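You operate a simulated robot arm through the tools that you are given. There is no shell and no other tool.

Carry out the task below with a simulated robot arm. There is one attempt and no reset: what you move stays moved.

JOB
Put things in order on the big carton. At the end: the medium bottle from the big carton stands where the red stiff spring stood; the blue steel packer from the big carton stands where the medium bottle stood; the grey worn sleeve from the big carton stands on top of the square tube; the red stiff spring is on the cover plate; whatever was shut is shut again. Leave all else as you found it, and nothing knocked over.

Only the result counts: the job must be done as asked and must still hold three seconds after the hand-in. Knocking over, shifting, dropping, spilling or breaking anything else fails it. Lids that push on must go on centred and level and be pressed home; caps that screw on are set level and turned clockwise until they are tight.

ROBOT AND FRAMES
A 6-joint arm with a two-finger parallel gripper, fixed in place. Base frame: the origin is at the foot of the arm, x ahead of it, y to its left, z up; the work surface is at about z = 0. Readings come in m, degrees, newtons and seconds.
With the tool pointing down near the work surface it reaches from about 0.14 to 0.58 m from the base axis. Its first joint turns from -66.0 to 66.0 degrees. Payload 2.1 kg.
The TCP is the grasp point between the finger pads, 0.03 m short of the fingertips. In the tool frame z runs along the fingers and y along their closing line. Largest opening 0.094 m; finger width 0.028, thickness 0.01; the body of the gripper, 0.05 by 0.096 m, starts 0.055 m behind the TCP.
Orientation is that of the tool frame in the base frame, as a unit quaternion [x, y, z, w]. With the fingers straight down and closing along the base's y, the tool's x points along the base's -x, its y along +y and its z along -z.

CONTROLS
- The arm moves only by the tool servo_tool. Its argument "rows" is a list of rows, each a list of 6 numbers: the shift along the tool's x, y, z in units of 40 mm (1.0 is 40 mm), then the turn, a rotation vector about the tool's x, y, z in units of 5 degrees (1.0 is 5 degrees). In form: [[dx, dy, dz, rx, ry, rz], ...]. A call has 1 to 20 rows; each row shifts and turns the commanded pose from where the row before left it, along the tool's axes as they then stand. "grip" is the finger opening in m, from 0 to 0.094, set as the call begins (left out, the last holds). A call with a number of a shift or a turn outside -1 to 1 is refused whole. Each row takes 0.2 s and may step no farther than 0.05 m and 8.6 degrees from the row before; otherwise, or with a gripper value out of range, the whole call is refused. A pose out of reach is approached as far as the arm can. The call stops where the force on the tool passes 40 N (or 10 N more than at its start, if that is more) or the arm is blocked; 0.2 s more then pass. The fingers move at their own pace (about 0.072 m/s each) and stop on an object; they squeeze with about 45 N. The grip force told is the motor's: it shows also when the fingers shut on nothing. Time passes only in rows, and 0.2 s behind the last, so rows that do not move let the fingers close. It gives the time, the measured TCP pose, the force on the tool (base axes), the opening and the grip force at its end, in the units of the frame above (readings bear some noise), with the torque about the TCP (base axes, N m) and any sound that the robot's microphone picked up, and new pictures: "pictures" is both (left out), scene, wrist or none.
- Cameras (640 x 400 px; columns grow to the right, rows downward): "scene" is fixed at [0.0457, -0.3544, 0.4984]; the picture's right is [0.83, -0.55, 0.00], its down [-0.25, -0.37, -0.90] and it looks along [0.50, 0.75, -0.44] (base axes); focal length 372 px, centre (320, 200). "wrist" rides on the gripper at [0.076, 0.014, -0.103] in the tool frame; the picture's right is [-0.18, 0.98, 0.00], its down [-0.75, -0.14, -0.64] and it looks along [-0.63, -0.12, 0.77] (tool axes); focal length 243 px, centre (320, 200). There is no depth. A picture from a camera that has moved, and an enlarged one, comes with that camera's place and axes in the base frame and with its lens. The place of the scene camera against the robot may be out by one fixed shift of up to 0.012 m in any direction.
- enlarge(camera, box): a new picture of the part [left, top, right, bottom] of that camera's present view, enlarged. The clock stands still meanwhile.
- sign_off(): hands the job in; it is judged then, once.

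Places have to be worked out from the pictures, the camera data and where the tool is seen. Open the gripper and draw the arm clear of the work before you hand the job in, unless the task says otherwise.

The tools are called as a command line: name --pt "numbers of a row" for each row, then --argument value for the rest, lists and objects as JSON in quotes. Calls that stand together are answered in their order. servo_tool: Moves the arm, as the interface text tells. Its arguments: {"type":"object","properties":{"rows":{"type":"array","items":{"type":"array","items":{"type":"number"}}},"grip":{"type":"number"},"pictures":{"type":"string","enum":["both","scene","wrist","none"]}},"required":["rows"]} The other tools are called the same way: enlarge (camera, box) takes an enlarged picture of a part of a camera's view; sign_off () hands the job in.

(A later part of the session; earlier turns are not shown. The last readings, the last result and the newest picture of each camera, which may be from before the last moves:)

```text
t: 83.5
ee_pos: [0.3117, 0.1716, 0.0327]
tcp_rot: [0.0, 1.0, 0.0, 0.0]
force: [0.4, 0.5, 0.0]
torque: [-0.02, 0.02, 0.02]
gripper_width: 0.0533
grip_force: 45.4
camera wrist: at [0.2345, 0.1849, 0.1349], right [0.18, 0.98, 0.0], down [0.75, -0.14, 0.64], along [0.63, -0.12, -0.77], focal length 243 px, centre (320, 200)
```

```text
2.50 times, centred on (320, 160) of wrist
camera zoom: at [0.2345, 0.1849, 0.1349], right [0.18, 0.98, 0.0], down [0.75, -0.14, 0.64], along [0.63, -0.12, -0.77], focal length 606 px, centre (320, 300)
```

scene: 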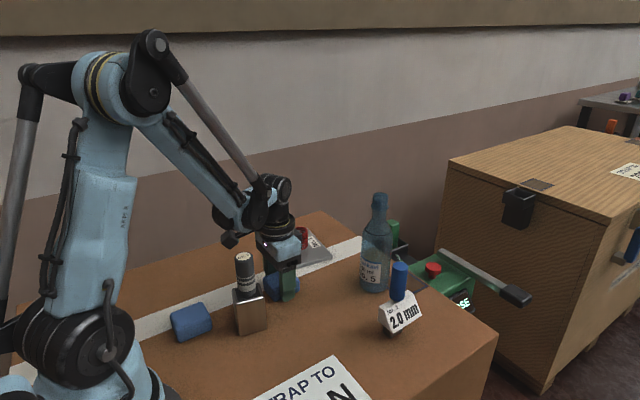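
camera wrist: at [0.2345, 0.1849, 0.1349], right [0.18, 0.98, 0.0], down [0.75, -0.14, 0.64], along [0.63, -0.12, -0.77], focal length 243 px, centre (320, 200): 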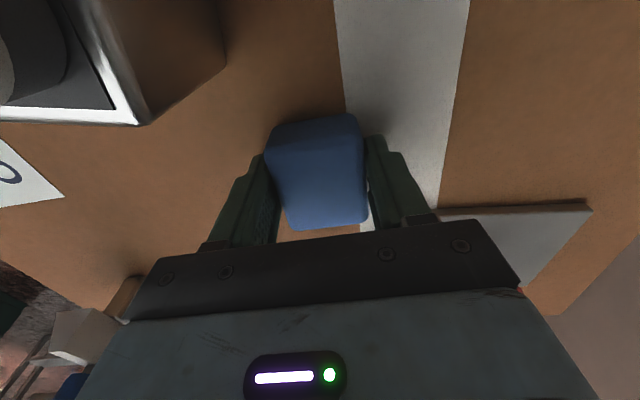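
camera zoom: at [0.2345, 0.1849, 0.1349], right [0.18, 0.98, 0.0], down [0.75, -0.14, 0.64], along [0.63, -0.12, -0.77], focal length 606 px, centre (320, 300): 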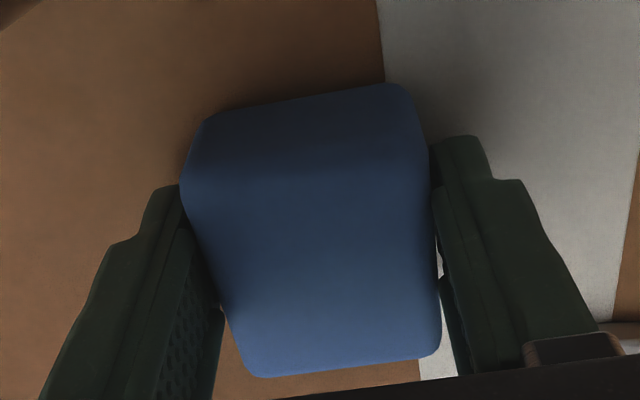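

Gripped at 53 mm. I lift a few mm slowly and take several force readings.

servo_tool --pt "0 0 -0.02 0 0 0" --pt "0 0 -0.04 0 0 0" --pt "0 0 -0.06 0 0 0" --pt "0 0 -0.06 0 0 0" --pt "0 0 -0.04 0 0 0" --pt "0 0 -0.02 0 0 0" --pt "0 0 0 0 0 0"

servo_tool --pt "0 0 0 0 0 0" --pictures "none"

servo_tool --pt "0 0 0 0 0 0" --pictures "none"

servo_tool --pt "0 0 0 0 0 0" --pictures "none"

enlarge --camera "scene" --box '[220, 210, 340, 320]'

```text
t: 85.0
ee_pos: [0.3126, 0.1721, 0.0415]
tcp_rot: [-0.001, 1.0, 0.0, 0.0]
force: [-0.1, -0.9, 0.9]
torque: [0.02, 0.0, 0.01]
gripper_width: 0.0533
grip_force: 45.1
camera wrist: at [0.2355, 0.185, 0.1443], right [0.18, 0.98, 0.0], down [0.75, -0.14, 0.64], along [0.63, -0.12, -0.77], focal length 243 px, centre (320, 200)
```

scene: 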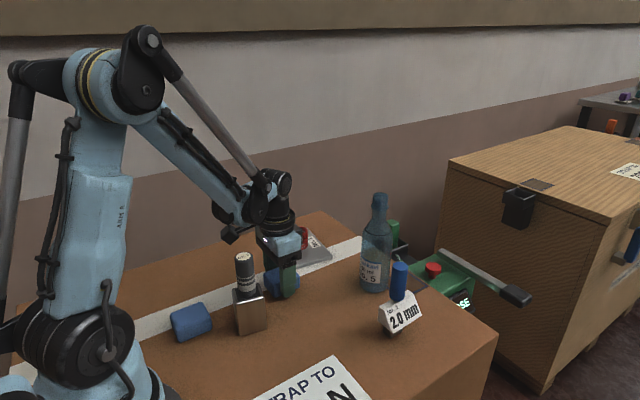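
wrist: 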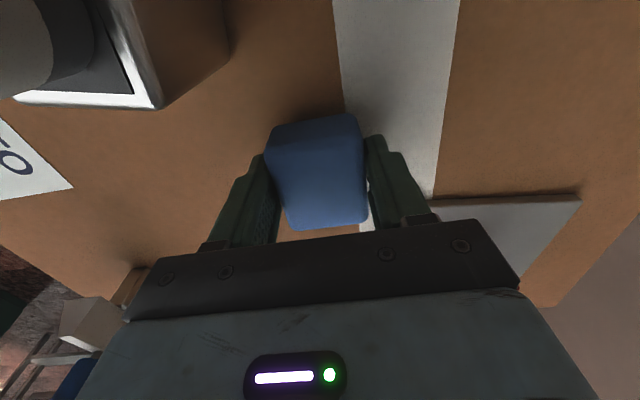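

```text
t: 85.5
ee_pos: [0.3123, 0.1714, 0.0429]
tcp_rot: [0.001, 1.0, 0.0, 0.0]
force: [0.8, 0.3, -0.9]
torque: [-0.02, 0.0, 0.01]
gripper_width: 0.0531
grip_force: 44.9
```

```text
t: 85.8
ee_pos: [0.313, 0.1714, 0.0436]
tcp_rot: [0.0, 1.0, 0.0, 0.0]
force: [0.4, -0.1, -0.5]
torque: [0.0, 0.01, 0.04]
gripper_width: 0.0531
grip_force: 45.2
```

```text
t: 86.2
ee_pos: [0.3126, 0.171, 0.0422]
tcp_rot: [0.0, 1.0, 0.001, 0.001]
force: [-0.7, 1.1, -0.2]
torque: [0.02, 0.03, -0.02]
gripper_width: 0.0527
grip_force: 44.8
```

```text
3.64 times, centred on (280, 265) of scene
camera zoom: at [0.0457, -0.3544, 0.4984], right [0.83, -0.55, 0.0], down [-0.25, -0.37, -0.9], along [0.5, 0.75, -0.44], focal length 1351 px, centre (466, -36)
```

zoom: 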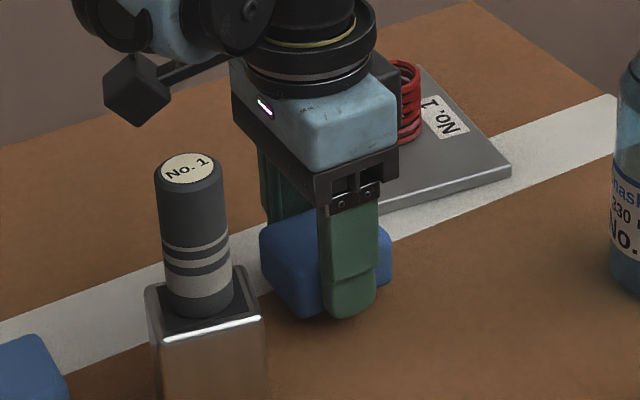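

The block is lifted about 9 mm and the force reading is barely different from empty. I take a few more readings to average out the noise.

servo_tool --pt "0 0 0 0 0 0" --pictures "none"

servo_tool --pt "0 0 0 0 0 0" --pictures "none"

servo_tool --pt "0 0 0 0 0 0" --pictures "none"

servo_tool --pt "0 0 0 0 0 0" --pictures "none"

servo_tool --pt "0 0 0 0 0 0" --pictures "none"

servo_tool --pt "0 0 0 0 0 0" --pictures "none"

```text
t: 86.7
ee_pos: [0.3119, 0.1723, 0.0433]
tcp_rot: [0.0, 1.0, 0.0, 0.0]
force: [0.2, -0.5, 0.3]
torque: [0.03, 0.03, 0.01]
gripper_width: 0.0532
grip_force: 45.1
```

```text
t: 87.0
ee_pos: [0.313, 0.1711, 0.0424]
tcp_rot: [0.0, 1.0, -0.001, 0.0]
force: [-0.6, -0.4, -1.3]
torque: [0.0, 0.0, 0.02]
gripper_width: 0.053
grip_force: 45.0
```

```text
t: 87.5
ee_pos: [0.3123, 0.1706, 0.0419]
tcp_rot: [0.0, 1.0, -0.001, 0.0]
force: [0.1, -0.2, 0.2]
torque: [-0.02, -0.03, 0.01]
gripper_width: 0.0531
grip_force: 45.3
```

```text
t: 87.8
ee_pos: [0.3131, 0.1717, 0.042]
tcp_rot: [0.0, 1.0, 0.0, 0.001]
force: [-0.4, 0.2, -0.6]
torque: [0.01, -0.02, -0.02]
gripper_width: 0.053
grip_force: 45.4
```

```text
t: 88.2
ee_pos: [0.312, 0.1712, 0.0424]
tcp_rot: [-0.001, 1.0, -0.001, 0.0]
force: [-0.5, 1.1, -0.4]
torque: [0.03, -0.02, 0.01]
gripper_width: 0.0532
grip_force: 44.8
```

```text
t: 88.7
ee_pos: [0.3127, 0.1718, 0.0421]
tcp_rot: [-0.001, 1.0, -0.002, 0.0]
force: [0.2, 0.0, -0.9]
torque: [-0.02, -0.01, -0.02]
gripper_width: 0.0532
grip_force: 44.8
```

Block B averages only about −0.3 N, far too light for a steel block of this size, so I put it back exactly where it was by reversing the lift.

servo_tool --pt "0 0 0.06 0 0 0" --pt "0 0 0.06 0 0 0" --pt "0 0 0.05 0 0 0" --pt "0 0 0.035 0 0 0" --pt "0 0 0.02 0 0 0" --pt "0 0 0.01 0 0 0" --pt "0 0 0 0 0 0" --pictures "none"

servo_tool --pt "0 0 0 0 0 0" --pt "0 0 0 0 0 0" --pt "0 0 0 0 0 0" --grip 0.08 --pictures "wrist"

enlarge --camera "wrist" --box '[220, 80, 420, 240]'

```text
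t: 90.2
ee_pos: [0.3119, 0.1709, 0.0327]
tcp_rot: [0.0, 1.0, 0.0, -0.001]
force: [-0.7, -0.8, -0.7]
torque: [0.0, 0.03, -0.02]
gripper_width: 0.053
grip_force: 45.5
```

```text
t: 91.0
ee_pos: [0.3121, 0.1698, 0.0341]
tcp_rot: [0.0, 1.0, 0.0, 0.0]
force: [0.3, 0.1, -0.1]
torque: [-0.01, -0.01, -0.01]
gripper_width: 0.0801
grip_force: 0.2
camera wrist: at [0.2354, 0.1845, 0.135], right [0.18, 0.98, 0.0], down [0.75, -0.14, 0.64], along [0.63, -0.12, -0.77], focal length 243 px, centre (320, 200)
```

wrist: 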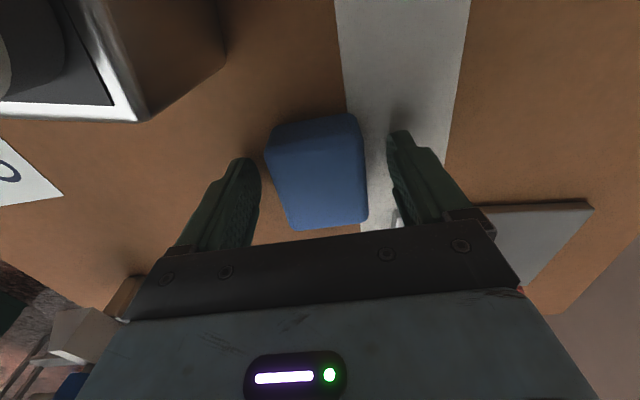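

```text
2.50 times, centred on (320, 160) of wrist
camera zoom: at [0.2354, 0.1845, 0.135], right [0.18, 0.98, 0.0], down [0.75, -0.14, 0.64], along [0.63, -0.12, -0.77], focal length 606 px, centre (320, 300)
```

zoom: 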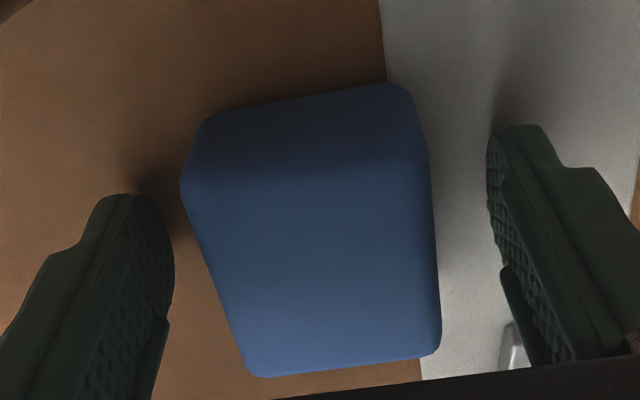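

Block B is back in place, within about 1 mm. I rise and move over to block A near the arm's base.

servo_tool --pt "0 0 -0.3 0 0 0" --pt "0 0 -0.8 0 0 0" --pt "0 0 -0.9 0 0 0" --pt "0 0 -0.9 0 0 0" --pt "0 0 -0.9 0 0 0" --pt "0 0 -0.9 0 0 0" --pt "0 0 -0.7 0 0 0" --pt "0.8 0 0 0 0 0" --pt "0.8 0 0 0 0 0" --pt "0.8 0 0 0 0 0" --pt "0.8 0 0 0 0 0" --pt "0.6 0 0 0 0 0" --pt "0 0 0 0 0 0"

enlarge --camera "wrist" --box '[220, 0, 420, 150]'

```text
t: 93.8
ee_pos: [0.1607, 0.1708, 0.2484]
tcp_rot: [0.0, 1.0, 0.001, 0.0]
force: [0.1, 0.7, -0.3]
torque: [-0.01, 0.02, -0.02]
gripper_width: 0.0799
grip_force: 0.2
camera wrist: at [0.0833, 0.1839, 0.3495], right [0.18, 0.98, 0.0], down [0.75, -0.14, 0.64], along [0.63, -0.12, -0.77], focal length 243 px, centre (320, 200)
```

scene: 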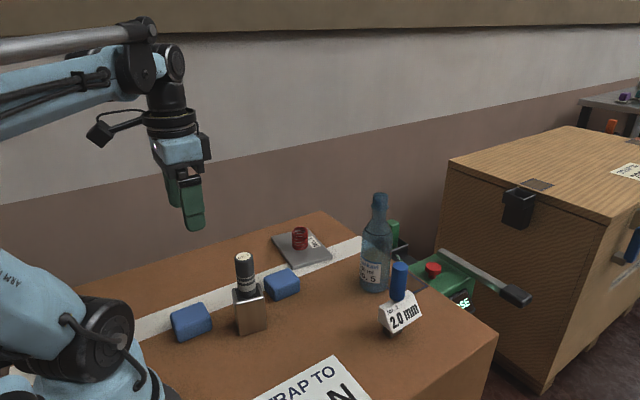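
wrist: 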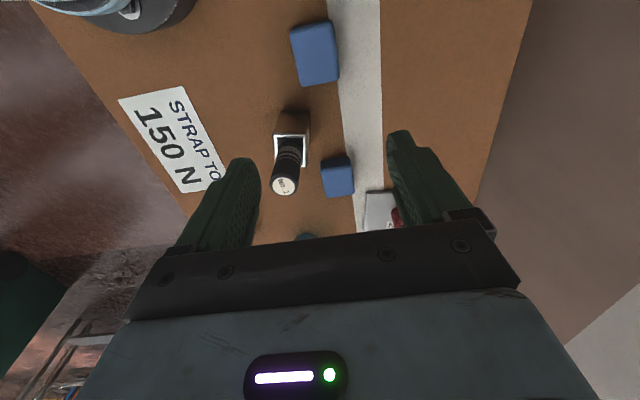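

```text
2.67 times, centred on (320, 75) of wrist
camera zoom: at [0.0833, 0.1839, 0.3495], right [0.18, 0.98, 0.0], down [0.75, -0.14, 0.64], along [0.63, -0.12, -0.77], focal length 647 px, centre (320, 533)
```

zoom: 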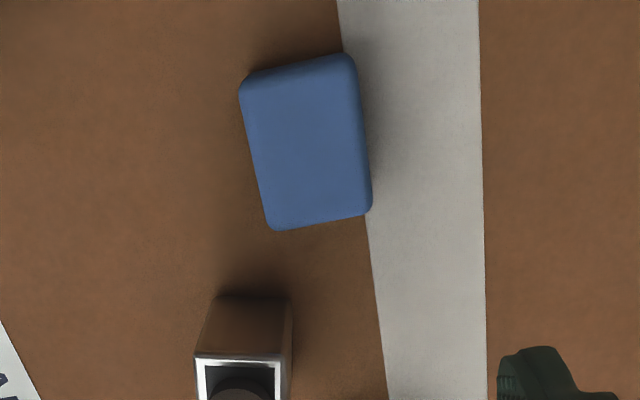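

Block A looks identical: about 53 × 47 mm, centred near (0.135, 0.170). I align above it and descend to weigh it the same way.

servo_tool --pt "0.32 0 0.3 0 0 0" --pt "0.32 0 0.7 0 0 0" --pt "0 0 0.9 0 0 0" --pt "0 0 0.9 0 0 0" --pt "0 0 0.6 0 0 0" --pt "0 0 0 0 0 0"

enlarge --camera "wrist" --box '[220, 60, 420, 220]'

```text
t: 95.2
ee_pos: [0.1335, 0.1724, 0.1131]
tcp_rot: [0.0, 1.0, 0.0, 0.0]
force: [0.1, -0.2, 0.2]
torque: [0.02, -0.01, 0.01]
gripper_width: 0.0798
grip_force: 0.1
camera wrist: at [0.0571, 0.1865, 0.2148], right [0.18, 0.98, 0.0], down [0.75, -0.14, 0.64], along [0.63, -0.12, -0.77], focal length 243 px, centre (320, 200)
```

scene: 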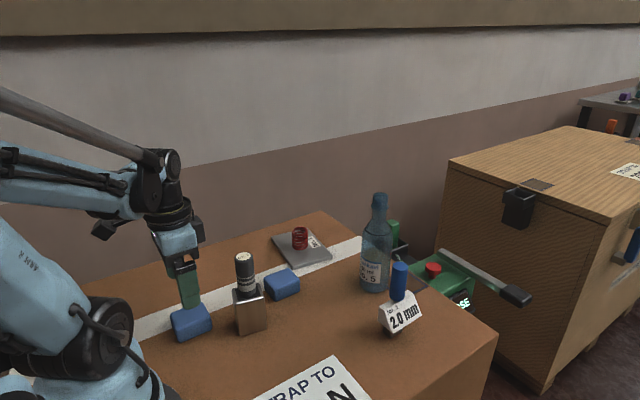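
wrist: 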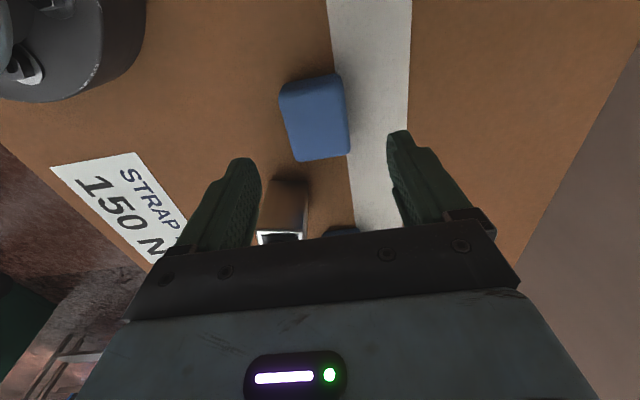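

```text
2.50 times, centred on (320, 140) of wrist
camera zoom: at [0.0571, 0.1865, 0.2148], right [0.18, 0.98, 0.0], down [0.75, -0.14, 0.64], along [0.63, -0.12, -0.77], focal length 606 px, centre (320, 350)
```

zoom: 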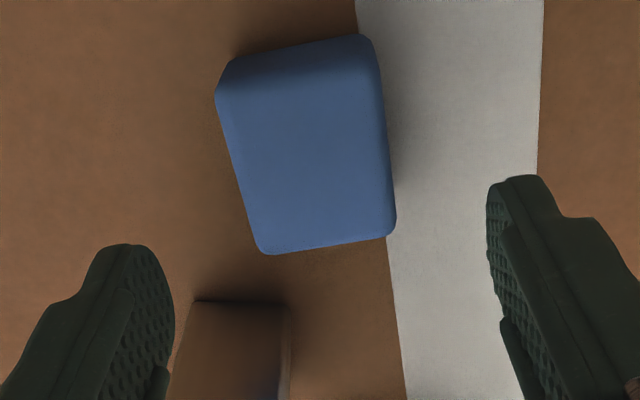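

servo_tool --pt "0.02 -0.02 0.5 0 0 0" --pt "0 0 0.6 0 0 0" --pt "0 0 0.5 0 0 0" --pt "0 0 0.3 0 0 0" --pt "0 0 0.1 0 0 0" --pt "0 0 0 0 0 0" --pictures "wrist"

enlarge --camera "wrist" --box '[220, 80, 420, 240]'

```text
t: 96.7
ee_pos: [0.1327, 0.1705, 0.0344]
tcp_rot: [0.0, 1.0, 0.0, -0.001]
force: [-0.3, -0.1, -0.5]
torque: [-0.01, 0.02, 0.0]
gripper_width: 0.0799
grip_force: 0.0
camera wrist: at [0.0562, 0.1842, 0.1356], right [0.18, 0.98, 0.0], down [0.75, -0.14, 0.64], along [0.63, -0.12, -0.77], focal length 243 px, centre (320, 200)
```

wrist: 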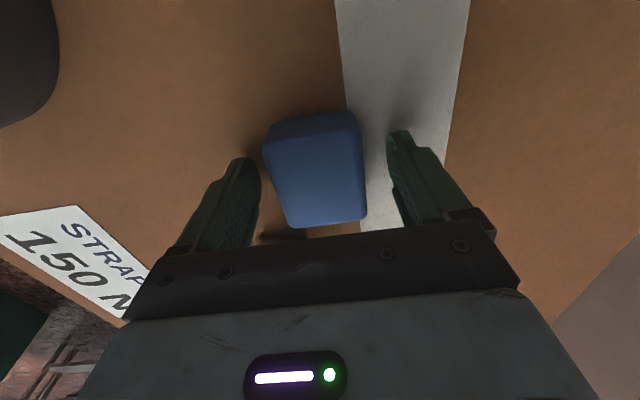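

```text
2.50 times, centred on (320, 160) of wrist
camera zoom: at [0.0562, 0.1842, 0.1356], right [0.18, 0.98, 0.0], down [0.75, -0.14, 0.64], along [0.63, -0.12, -0.77], focal length 606 px, centre (320, 300)
```

zoom: 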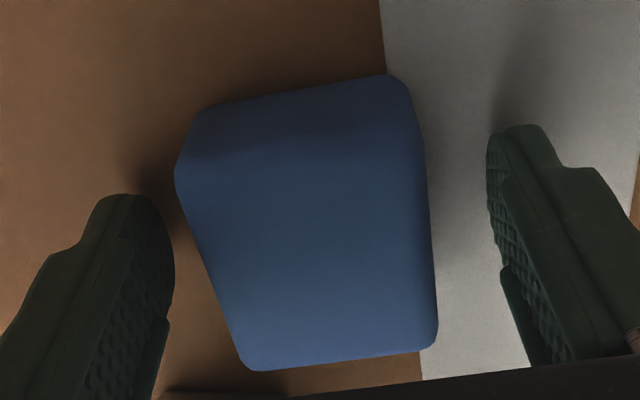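

servo_tool --pt "0 -0.025 0 0 0 0" --pt "0 0 0 0 0 0" --pictures "none"

servo_tool --pt "0 0 0 0 0 0" --pt "0 0 0 0 0 0" --pt "0 0 0 0 0 0" --pt "0 0 0 0 0 0" --grip 0.0 --pictures "none"

servo_tool --pt "0 0 -0.02 0 0 0" --pt "0 0 -0.04 0 0 0" --pt "0 0 -0.06 0 0 0" --pt "0 0 -0.06 0 0 0" --pt "0 0 -0.04 0 0 0" --pt "0 0 -0.02 0 0 0" --pt "0 0 0 0 0 0"

servo_tool --pt "0 0 0 0 0 0" --pictures "none"

servo_tool --pt "0 0 0 0 0 0" --pictures "none"

servo_tool --pt "0 0 0 0 0 0" --pictures "none"

servo_tool --pt "0 0 0 0 0 0" --pictures "none"

```text
t: 97.2
ee_pos: [0.134, 0.1694, 0.0339]
tcp_rot: [-0.001, 1.0, 0.0, 0.0]
force: [0.4, 0.1, 0.2]
torque: [-0.02, -0.02, 0.0]
gripper_width: 0.08
grip_force: 0.0
```

```text
t: 98.2
ee_pos: [0.1329, 0.1689, 0.0343]
tcp_rot: [0.0, 1.0, 0.001, 0.0]
force: [-0.3, -0.6, 3.1]
torque: [0.03, 0.03, -0.03]
gripper_width: 0.0531
grip_force: 45.5
```

```text
t: 99.8
ee_pos: [0.1325, 0.1693, 0.0444]
tcp_rot: [0.0, 1.0, 0.0, 0.0]
force: [0.1, 0.0, -0.2]
torque: [0.0, 0.0, 0.01]
gripper_width: 0.0531
grip_force: 45.2
camera wrist: at [0.0562, 0.1829, 0.145], right [0.18, 0.98, 0.0], down [0.75, -0.14, 0.64], along [0.63, -0.12, -0.77], focal length 243 px, centre (320, 200)
```

scene: 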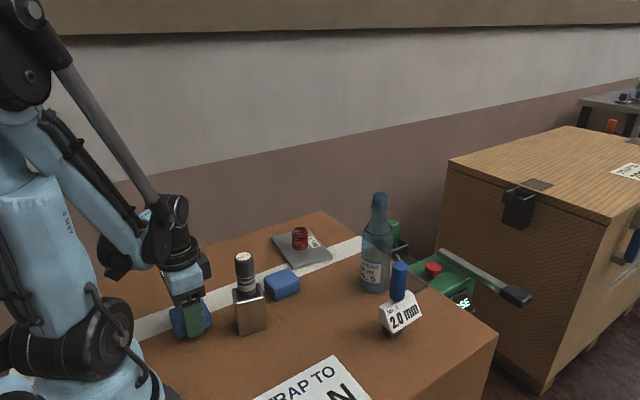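
wrist: 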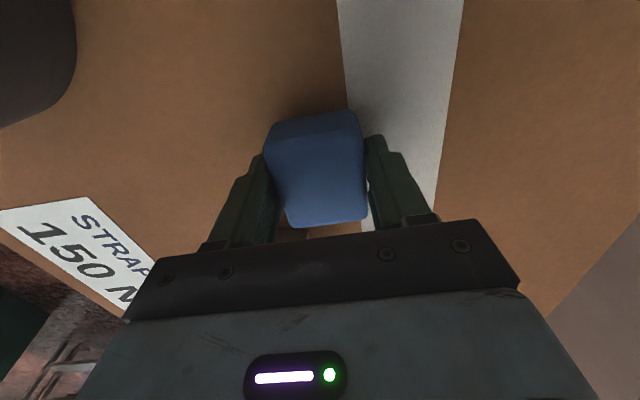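

```text
t: 100.2
ee_pos: [0.1323, 0.169, 0.0432]
tcp_rot: [-0.001, 1.0, 0.0, 0.001]
force: [-0.4, 0.2, -0.6]
torque: [-0.02, -0.01, -0.01]
gripper_width: 0.053
grip_force: 44.7
```

```text
t: 100.7
ee_pos: [0.1342, 0.1681, 0.043]
tcp_rot: [0.0, 1.0, 0.0, -0.001]
force: [0.0, -0.1, -0.8]
torque: [-0.01, -0.02, 0.01]
gripper_width: 0.0531
grip_force: 45.3
```

```text
t: 101.0
ee_pos: [0.1324, 0.1693, 0.0426]
tcp_rot: [-0.001, 1.0, 0.0, 0.0]
force: [-1.0, 0.7, 0.0]
torque: [0.02, -0.01, 0.0]
gripper_width: 0.0531
grip_force: 44.9
```

```text
t: 101.5
ee_pos: [0.1322, 0.1695, 0.0439]
tcp_rot: [0.001, 1.0, 0.0, 0.0]
force: [-0.2, 0.1, 0.3]
torque: [0.01, -0.01, 0.0]
gripper_width: 0.053
grip_force: 45.3
```

Block A reads the same as B in both weight and width, so the two plain blocks are an identical pair and not told apart. I set A back exactly where it was and will study the blue-handled "2.0 mm" item.

servo_tool --pt "0 0 0.06 0 0 0" --pt "0 0 0.06 0 0 0" --pt "0 0 0.05 0 0 0" --pt "0 0 0.035 0 0 0" --pt "0 0 0.02 0 0 0" --pt "0 0 0.01 0 0 0" --pt "0 0 0 0 0 0" --pictures "none"

servo_tool --pt "0 0 0 0 0 0" --pt "0 0 0 0 0 0" --pt "0 0 0 0 0 0" --grip 0.08 --pictures "none"

servo_tool --pt "0 0 -0.3 0 0 0" --pt "0 0 -0.8 0 0 0" --pt "0 0 -0.9 0 0 0" --pt "0 0 -0.9 0 0 0" --pt "0 0 -0.9 0 0 0" --pt "0 0 -0.9 0 0 0" --pt "0 0 -0.9 0 0 0" --pt "0 0 -0.7 0 0 0" --pt "0 0 0 0 0 0"

enlarge --camera "scene" --box '[150, 250, 320, 350]'

enlarge --camera "scene" --box '[365, 245, 435, 345]'

```text
t: 103.0
ee_pos: [0.1327, 0.1696, 0.0325]
tcp_rot: [0.0, 1.0, 0.0, 0.0]
force: [-0.8, -2.7, 15.9]
torque: [0.0, 0.01, -0.03]
gripper_width: 0.053
grip_force: 45.2
```

```text
t: 103.8
ee_pos: [0.1333, 0.171, 0.034]
tcp_rot: [0.0, 1.0, 0.0, 0.0]
force: [-0.1, 0.1, 0.3]
torque: [-0.01, -0.01, 0.01]
gripper_width: 0.08
grip_force: 0.0
```

```text
t: 105.8
ee_pos: [0.1328, 0.1701, 0.2842]
tcp_rot: [-0.002, 1.0, 0.001, 0.0]
force: [-0.7, -0.7, 0.2]
torque: [0.0, 0.02, -0.02]
gripper_width: 0.0802
grip_force: 0.1
camera wrist: at [0.0563, 0.1834, 0.387], right [0.18, 0.98, 0.0], down [0.75, -0.14, 0.64], along [0.63, -0.12, -0.77], focal length 243 px, centre (320, 200)
```

scene: 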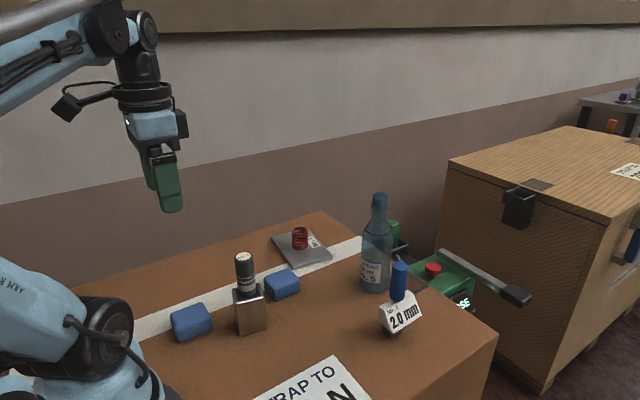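
wrist: 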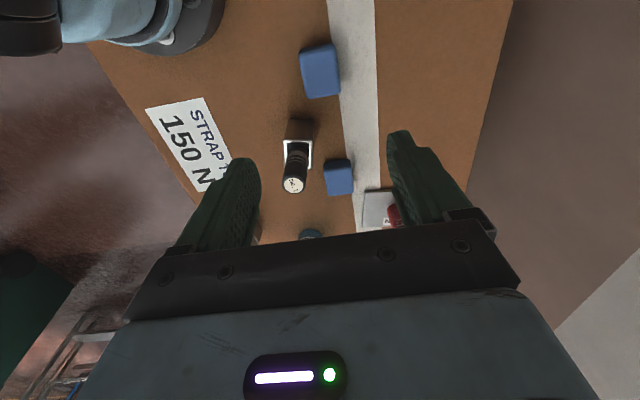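

```text
3.76 times, centred on (235, 300) of scene
camera zoom: at [0.0457, -0.3544, 0.4984], right [0.83, -0.55, 0.0], down [-0.25, -0.37, -0.9], along [0.5, 0.75, -0.44], focal length 1399 px, centre (640, -176)
```

zoom: 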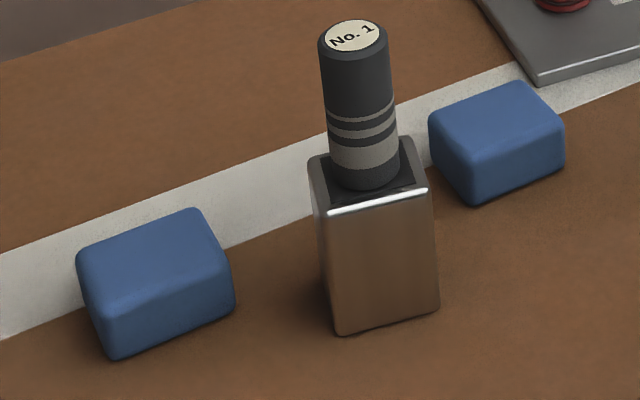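

```text
4.00 times, centred on (400, 295) of scene
camera zoom: at [0.0457, -0.3544, 0.4984], right [0.83, -0.55, 0.0], down [-0.25, -0.37, -0.9], along [0.5, 0.75, -0.44], focal length 1486 px, centre (0, -180)
```

zoom: 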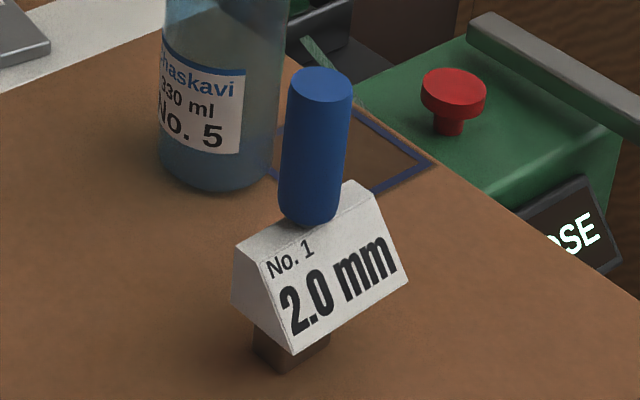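

Both plain blocks weigh only about 0.3 N (foam-light), so neither can be the steel packer. The unique blue-handled piece with the metal foot marked "2.0 mm" must be it. I move the wrist camera there to inspect and locate it.

servo_tool --pt "-0.76 -0.56 0.05 0 0 0" --pt "-0.76 -0.56 0.05 0 0 0" --pt "-0.76 -0.56 0.05 0 0 0" --pt "-0.76 -0.56 0.05 0 0 0" --pt "-0.76 -0.56 0.05 0 0 0" --pt "-0.76 -0.56 0.05 0 0 0" --pt "-0.76 -0.56 0.05 0 0 0" --pt "-0.76 -0.56 0.05 0 0 0" --pt "0 0 0 0 0 0"

enlarge --camera "wrist" --box '[220, 0, 460, 200]'

```text
t: 107.8
ee_pos: [0.3792, -0.0092, 0.2698]
tcp_rot: [-0.001, 1.0, 0.0, 0.0]
force: [-0.4, -0.7, 0.1]
torque: [0.05, 0.02, -0.01]
gripper_width: 0.08
grip_force: 0.1
camera wrist: at [0.3002, 0.0043, 0.3715], right [0.18, 0.98, 0.0], down [0.75, -0.14, 0.64], along [0.63, -0.12, -0.77], focal length 243 px, centre (320, 200)
```

scene: 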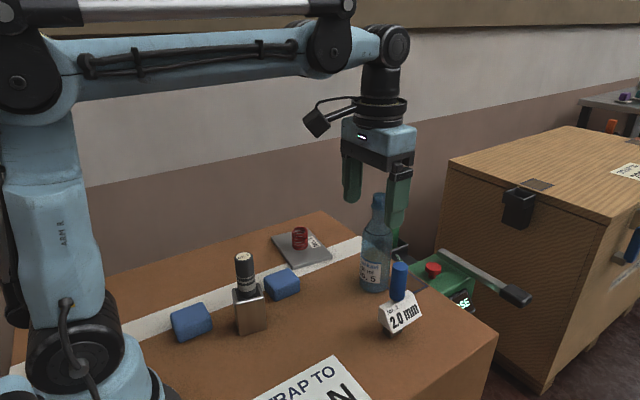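
wrist: 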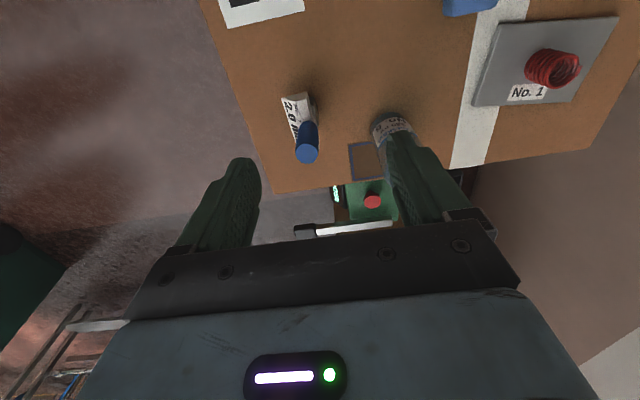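

```text
2.00 times, centred on (340, 100) of wrist
camera zoom: at [0.3002, 0.0043, 0.3715], right [0.18, 0.98, 0.0], down [0.75, -0.14, 0.64], along [0.63, -0.12, -0.77], focal length 485 px, centre (280, 400)
```

zoom: 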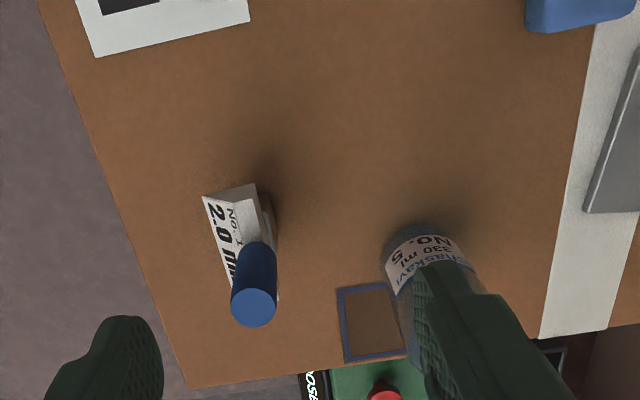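

From two views the handle is a vertical cylinder of about 26 mm, with its top at about (0.431, −0.037, 0.124). I move nearer to refine this.

servo_tool --pt "-0.25 -0.35 0.6 0 0 0" --pt "-0.25 -0.33 0.6 0 0 0" --pt "-0.2 0 0.5 0 0 0" --pt "0 0 0 0 0 0"

enlarge --camera "wrist" --box '[220, 20, 420, 180]'

enlarge --camera "scene" --box '[350, 180, 450, 345]'

```text
t: 108.8
ee_pos: [0.4061, -0.0345, 0.2037]
tcp_rot: [-0.001, 1.0, 0.001, -0.001]
force: [1.1, -0.3, -0.4]
torque: [0.0, 0.0, -0.03]
gripper_width: 0.0799
grip_force: 0.1
camera wrist: at [0.3297, -0.0222, 0.3043], right [0.18, 0.98, 0.0], down [0.75, -0.14, 0.64], along [0.63, -0.12, -0.77], focal length 243 px, centre (320, 200)
```

scene: 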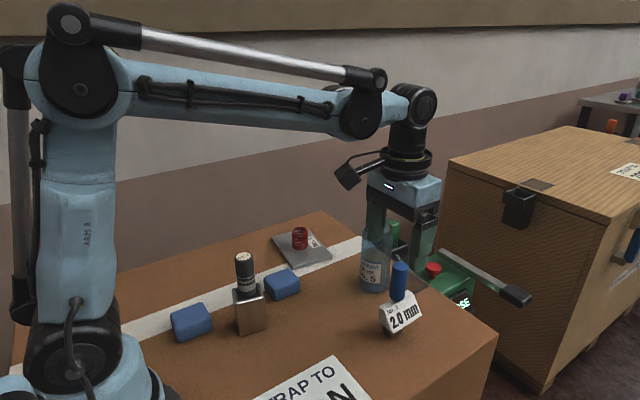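
wrist: 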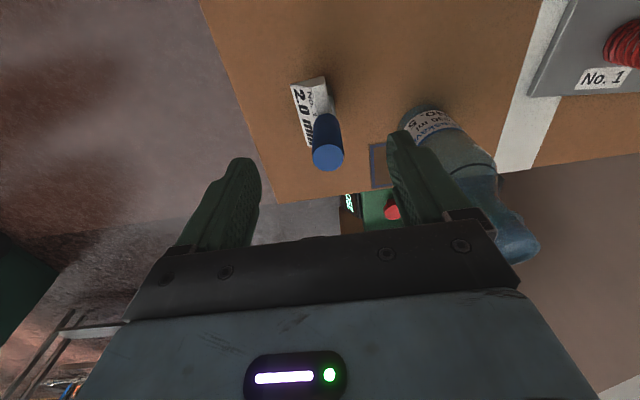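

```text
2.50 times, centred on (320, 100) of wrist
camera zoom: at [0.3297, -0.0222, 0.3043], right [0.18, 0.98, 0.0], down [0.75, -0.14, 0.64], along [0.63, -0.12, -0.77], focal length 606 px, centre (320, 450)
```

zoom: 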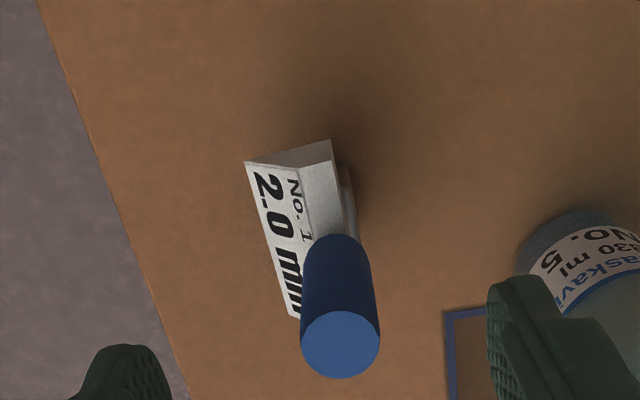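

```text
2.42 times, centred on (400, 262) of scene
camera zoom: at [0.0457, -0.3545, 0.4984], right [0.83, -0.55, 0.0], down [-0.25, -0.37, -0.9], along [0.5, 0.75, -0.44], focal length 901 px, centre (126, 48)
```

zoom: 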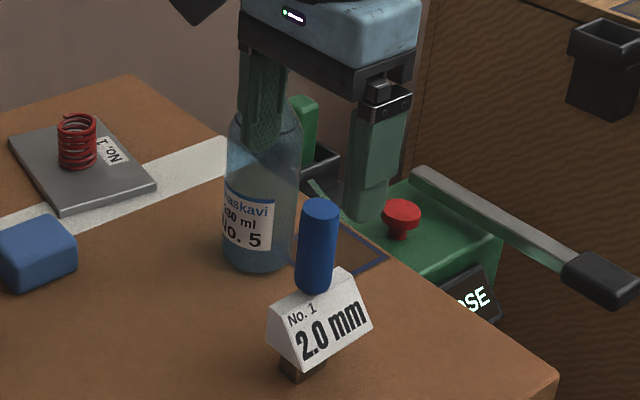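

The handle axis is at about (0.4316, −0.034), spanning z ≈ 0.065 to 0.125. I centre over it with a narrower opening and come down to just above it.

servo_tool --pt "-0.32 0.01 0 0 0 0" --pt "-0.32 0.01 0.2 0 0 0" --pt "0 0 0.5 0 0 0" --pt "0 0 0 0 0 0" --grip 0.06

enlarge --camera "wrist" --box '[220, 60, 420, 220]'

```text
t: 109.8
ee_pos: [0.4298, -0.0373, 0.1743]
tcp_rot: [0.0, 1.0, 0.0, 0.0]
force: [0.1, -0.4, -0.2]
torque: [0.01, -0.01, 0.02]
gripper_width: 0.0602
grip_force: 0.1
camera wrist: at [0.354, -0.0234, 0.2765], right [0.18, 0.98, 0.0], down [0.75, -0.14, 0.64], along [0.63, -0.12, -0.77], focal length 243 px, centre (320, 200)
```

scene: 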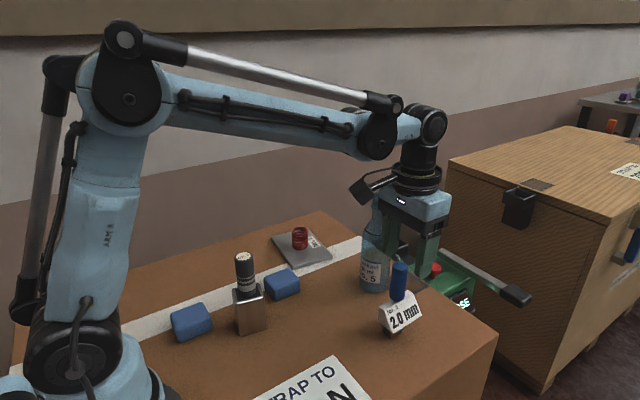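
wrist: 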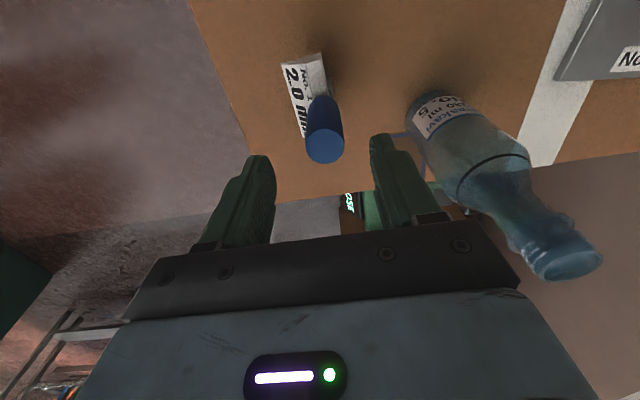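

```text
2.50 times, centred on (320, 140) of wrist
camera zoom: at [0.354, -0.0234, 0.2765], right [0.18, 0.98, 0.0], down [0.75, -0.14, 0.64], along [0.63, -0.12, -0.77], focal length 606 px, centre (320, 350)
```

zoom: 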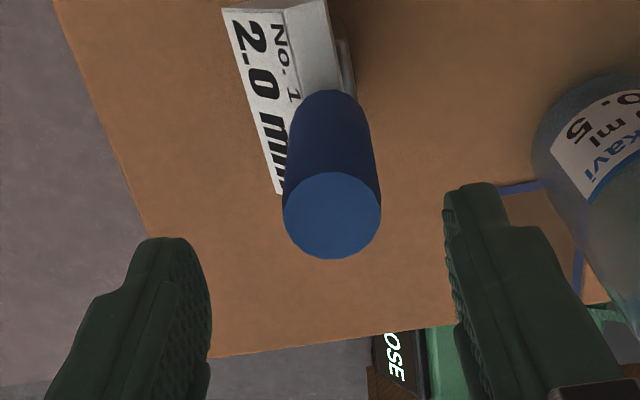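

The handle is about 2 mm to the +y side of the TCP. I correct that and descend so the pads cover the handle, with the tips staying above the white body.

servo_tool --pt "-0.02 0.055 0.2 0 0 0" --pt "0 0 0.5 0 0 0" --pt "0 0 0.5 0 0 0" --pt "0 0 0.4 0 0 0" --pt "0 0 0.2 0 0 0" --pt "0 0 0 0 0 0"

enlarge --camera "wrist" --box '[220, 80, 420, 240]'

enlarge --camera "scene" --box '[350, 220, 450, 345]'

```text
t: 111.2
ee_pos: [0.4323, -0.035, 0.1015]
tcp_rot: [0.0, 1.0, 0.0, 0.0]
force: [0.3, 0.1, 0.4]
torque: [-0.02, -0.01, 0.01]
gripper_width: 0.0599
grip_force: 0.0
camera wrist: at [0.3545, -0.0209, 0.2035], right [0.18, 0.98, 0.0], down [0.75, -0.14, 0.64], along [0.63, -0.12, -0.77], focal length 243 px, centre (320, 200)
```

scene: 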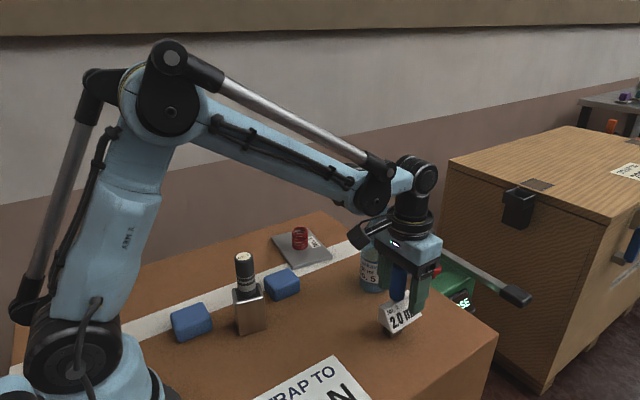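
wrist: 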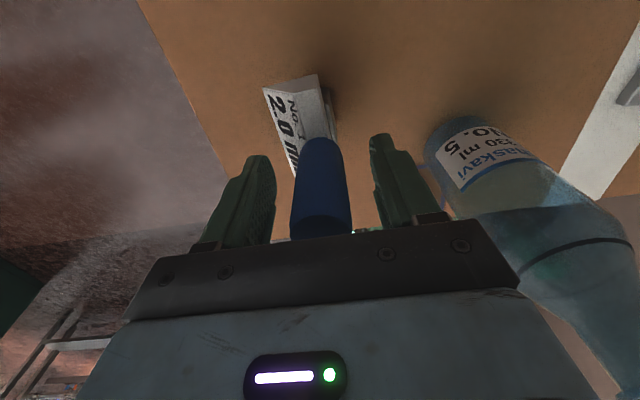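

```text
2.50 times, centred on (320, 160) of wrist
camera zoom: at [0.3545, -0.0209, 0.2035], right [0.18, 0.98, 0.0], down [0.75, -0.14, 0.64], along [0.63, -0.12, -0.77], focal length 606 px, centre (320, 300)
```

zoom: 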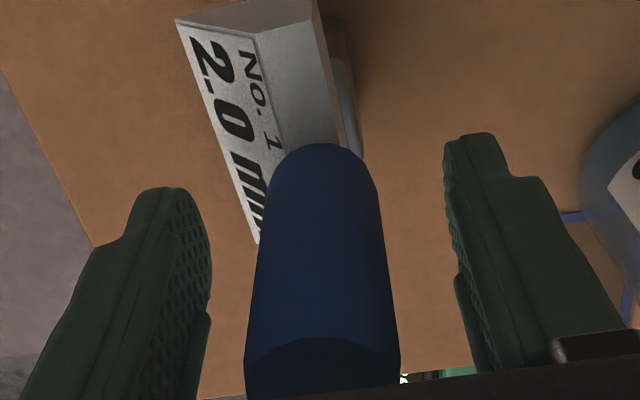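

```text
3.20 times, centred on (400, 282) of scene
camera zoom: at [0.0457, -0.3544, 0.4984], right [0.83, -0.55, 0.0], down [-0.25, -0.37, -0.9], along [0.5, 0.75, -0.44], focal length 1189 px, centre (64, -64)
```

zoom: 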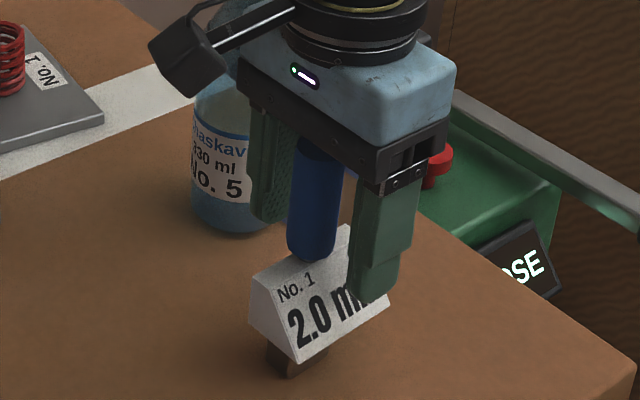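

The handle is centred between the pads. I close and lift it only slightly to check weight and hold.

servo_tool --pt "0 0 0 0 0 0" --pt "0 0 0 0 0 0" --pt "0 0 0 0 0 0" --pt "0 0 0 0 0 0" --grip 0.0 --pictures "wrist"

servo_tool --pt "0 0 -0.02 0 0 0" --pt "0 0 -0.04 0 0 0" --pt "0 0 -0.06 0 0 0" --pt "0 0 -0.06 0 0 0" --pt "0 0 -0.04 0 0 0" --pt "0 0 -0.02 0 0 0" --pt "0 0 0 0 0 0"

servo_tool --pt "0 0 0 0 0 0" --pictures "none"

servo_tool --pt "0 0 0 0 0 0" --pictures "none"

servo_tool --pt "0 0 0 0 0 0" --pictures "none"

enlarge --camera "scene" --box '[350, 220, 450, 345]'

```text
t: 112.2
ee_pos: [0.4306, -0.0351, 0.1021]
tcp_rot: [0.0, 1.0, -0.001, 0.0]
force: [0.2, -0.4, 0.3]
torque: [0.03, -0.02, 0.0]
gripper_width: 0.0317
grip_force: 45.2
camera wrist: at [0.3545, -0.0209, 0.2038], right [0.18, 0.98, 0.0], down [0.75, -0.14, 0.64], along [0.63, -0.12, -0.77], focal length 243 px, centre (320, 200)
```

wrist: 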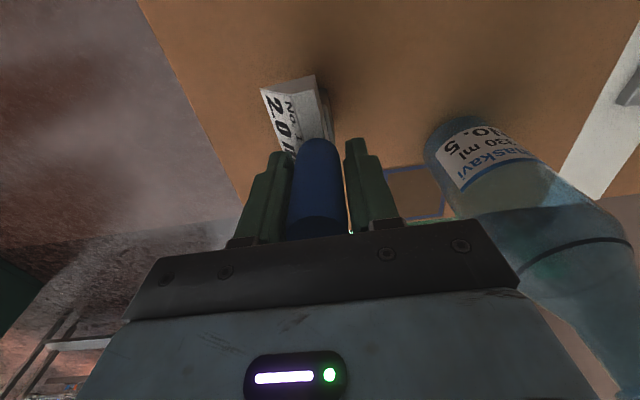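

```text
t: 113.8
ee_pos: [0.432, -0.0336, 0.112]
tcp_rot: [0.0, 1.0, 0.0, 0.0]
force: [1.0, -0.1, -2.0]
torque: [0.01, -0.03, -0.02]
gripper_width: 0.0318
grip_force: 45.4
camera wrist: at [0.3548, -0.0208, 0.2128], right [0.18, 0.98, 0.0], down [0.75, -0.14, 0.64], along [0.63, -0.12, -0.77], focal length 243 px, centre (320, 200)
```

scene: 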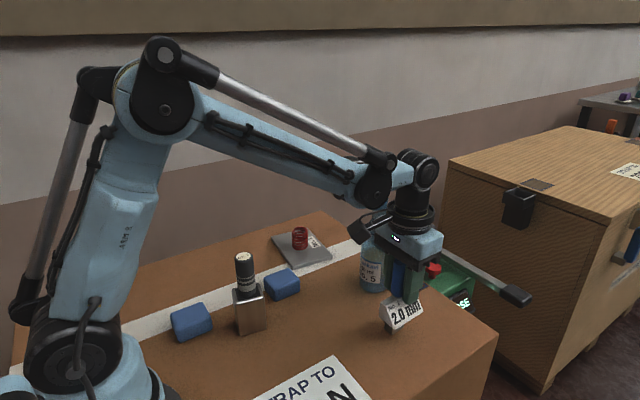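
wrist: 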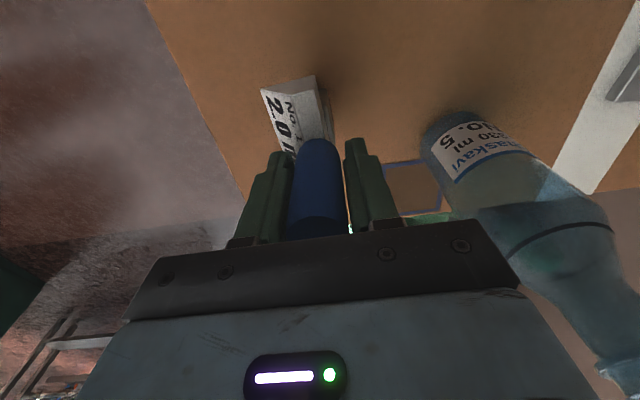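

```text
t: 114.2
ee_pos: [0.4317, -0.0339, 0.1117]
tcp_rot: [0.001, 1.0, 0.0, 0.0]
force: [0.3, -0.9, -2.4]
torque: [-0.01, -0.02, 0.02]
gripper_width: 0.0315
grip_force: 45.3
```

```text
t: 114.7
ee_pos: [0.4315, -0.0348, 0.1114]
tcp_rot: [0.0, 1.0, 0.0, 0.0]
force: [0.2, -0.1, -1.7]
torque: [-0.01, 0.0, -0.03]
gripper_width: 0.0314
grip_force: 45.0
```

```text
t: 115.0
ee_pos: [0.4322, -0.0335, 0.1107]
tcp_rot: [0.0, 1.0, 0.0, 0.0]
force: [0.0, -0.2, -1.8]
torque: [-0.01, -0.04, 0.05]
gripper_width: 0.0314
grip_force: 45.4
```

```text
3.20 times, centred on (400, 282) of scene
camera zoom: at [0.0457, -0.3544, 0.4984], right [0.83, -0.55, 0.0], down [-0.25, -0.37, -0.9], along [0.5, 0.75, -0.44], focal length 1189 px, centre (64, -64)
```

zoom: 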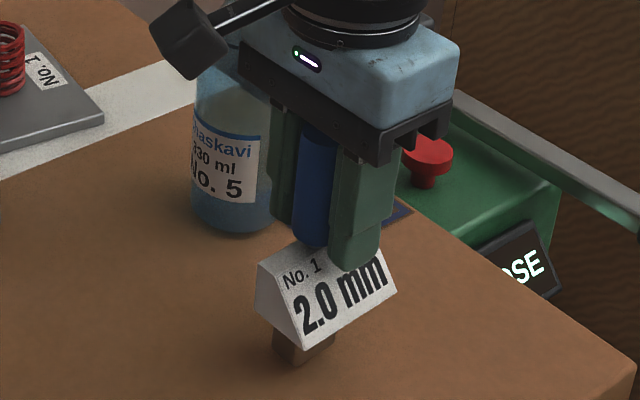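

The reading is now a steady −2 N (about 200 g). So weights do show, and this metal-footed piece is by far the heaviest; it is the steel packer. I lift it clear.

servo_tool --pt "0 0 -0.08 0 0 0" --pt "0 0 -0.18 0 0 0" --pt "0 0 -0.28 0 0 0" --pt "0 0 -0.35 0 0 0" --pt "0 0 -0.35 0 0 0" --pt "0 0 -0.35 0 0 0" --pt "0 0 -0.35 0 0 0" --pt "0 0 -0.35 0 0 0" --pt "0 0 -0.35 0 0 0" --pt "0 0 -0.3 0 0 0" --pt "0 0 -0.2 0 0 0" --pt "0 0 -0.1 0 0 0" --pt "0 0 0 0 0 0"

enlarge --camera "scene" --box '[350, 140, 450, 300]'

```text
t: 117.8
ee_pos: [0.4327, -0.0341, 0.2405]
tcp_rot: [0.0, 1.0, 0.0, 0.0]
force: [0.8, 0.0, -1.3]
torque: [-0.02, 0.02, 0.01]
gripper_width: 0.0312
grip_force: 45.3
camera wrist: at [0.3551, -0.0205, 0.3428], right [0.18, 0.98, 0.0], down [0.75, -0.14, 0.64], along [0.63, -0.12, -0.77], focal length 243 px, centre (320, 200)
```

scene: 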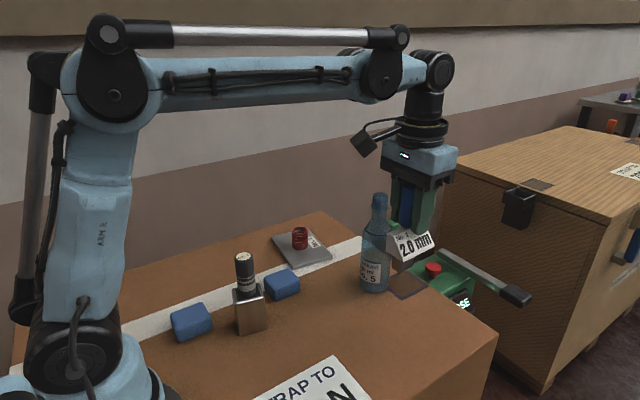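
wrist: 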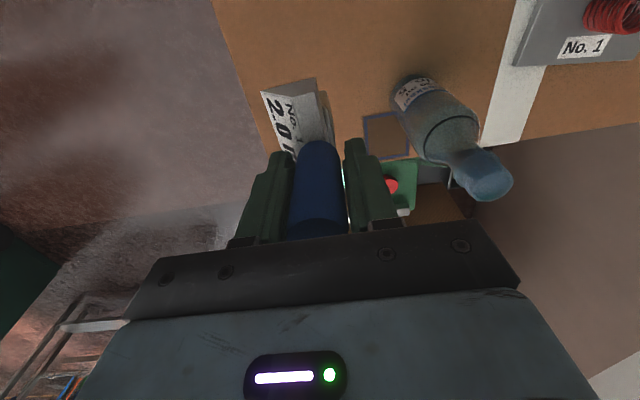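

```text
2.50 times, centred on (400, 220) of scene
camera zoom: at [0.0457, -0.3544, 0.4984], right [0.83, -0.55, 0.0], down [-0.25, -0.37, -0.9], along [0.5, 0.75, -0.44], focal length 929 px, centre (120, 150)
```

zoom: 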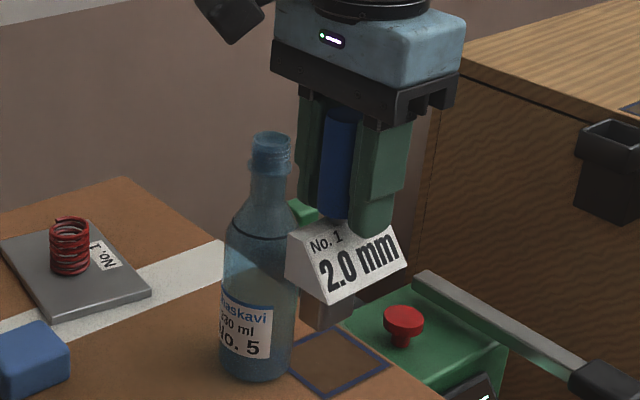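

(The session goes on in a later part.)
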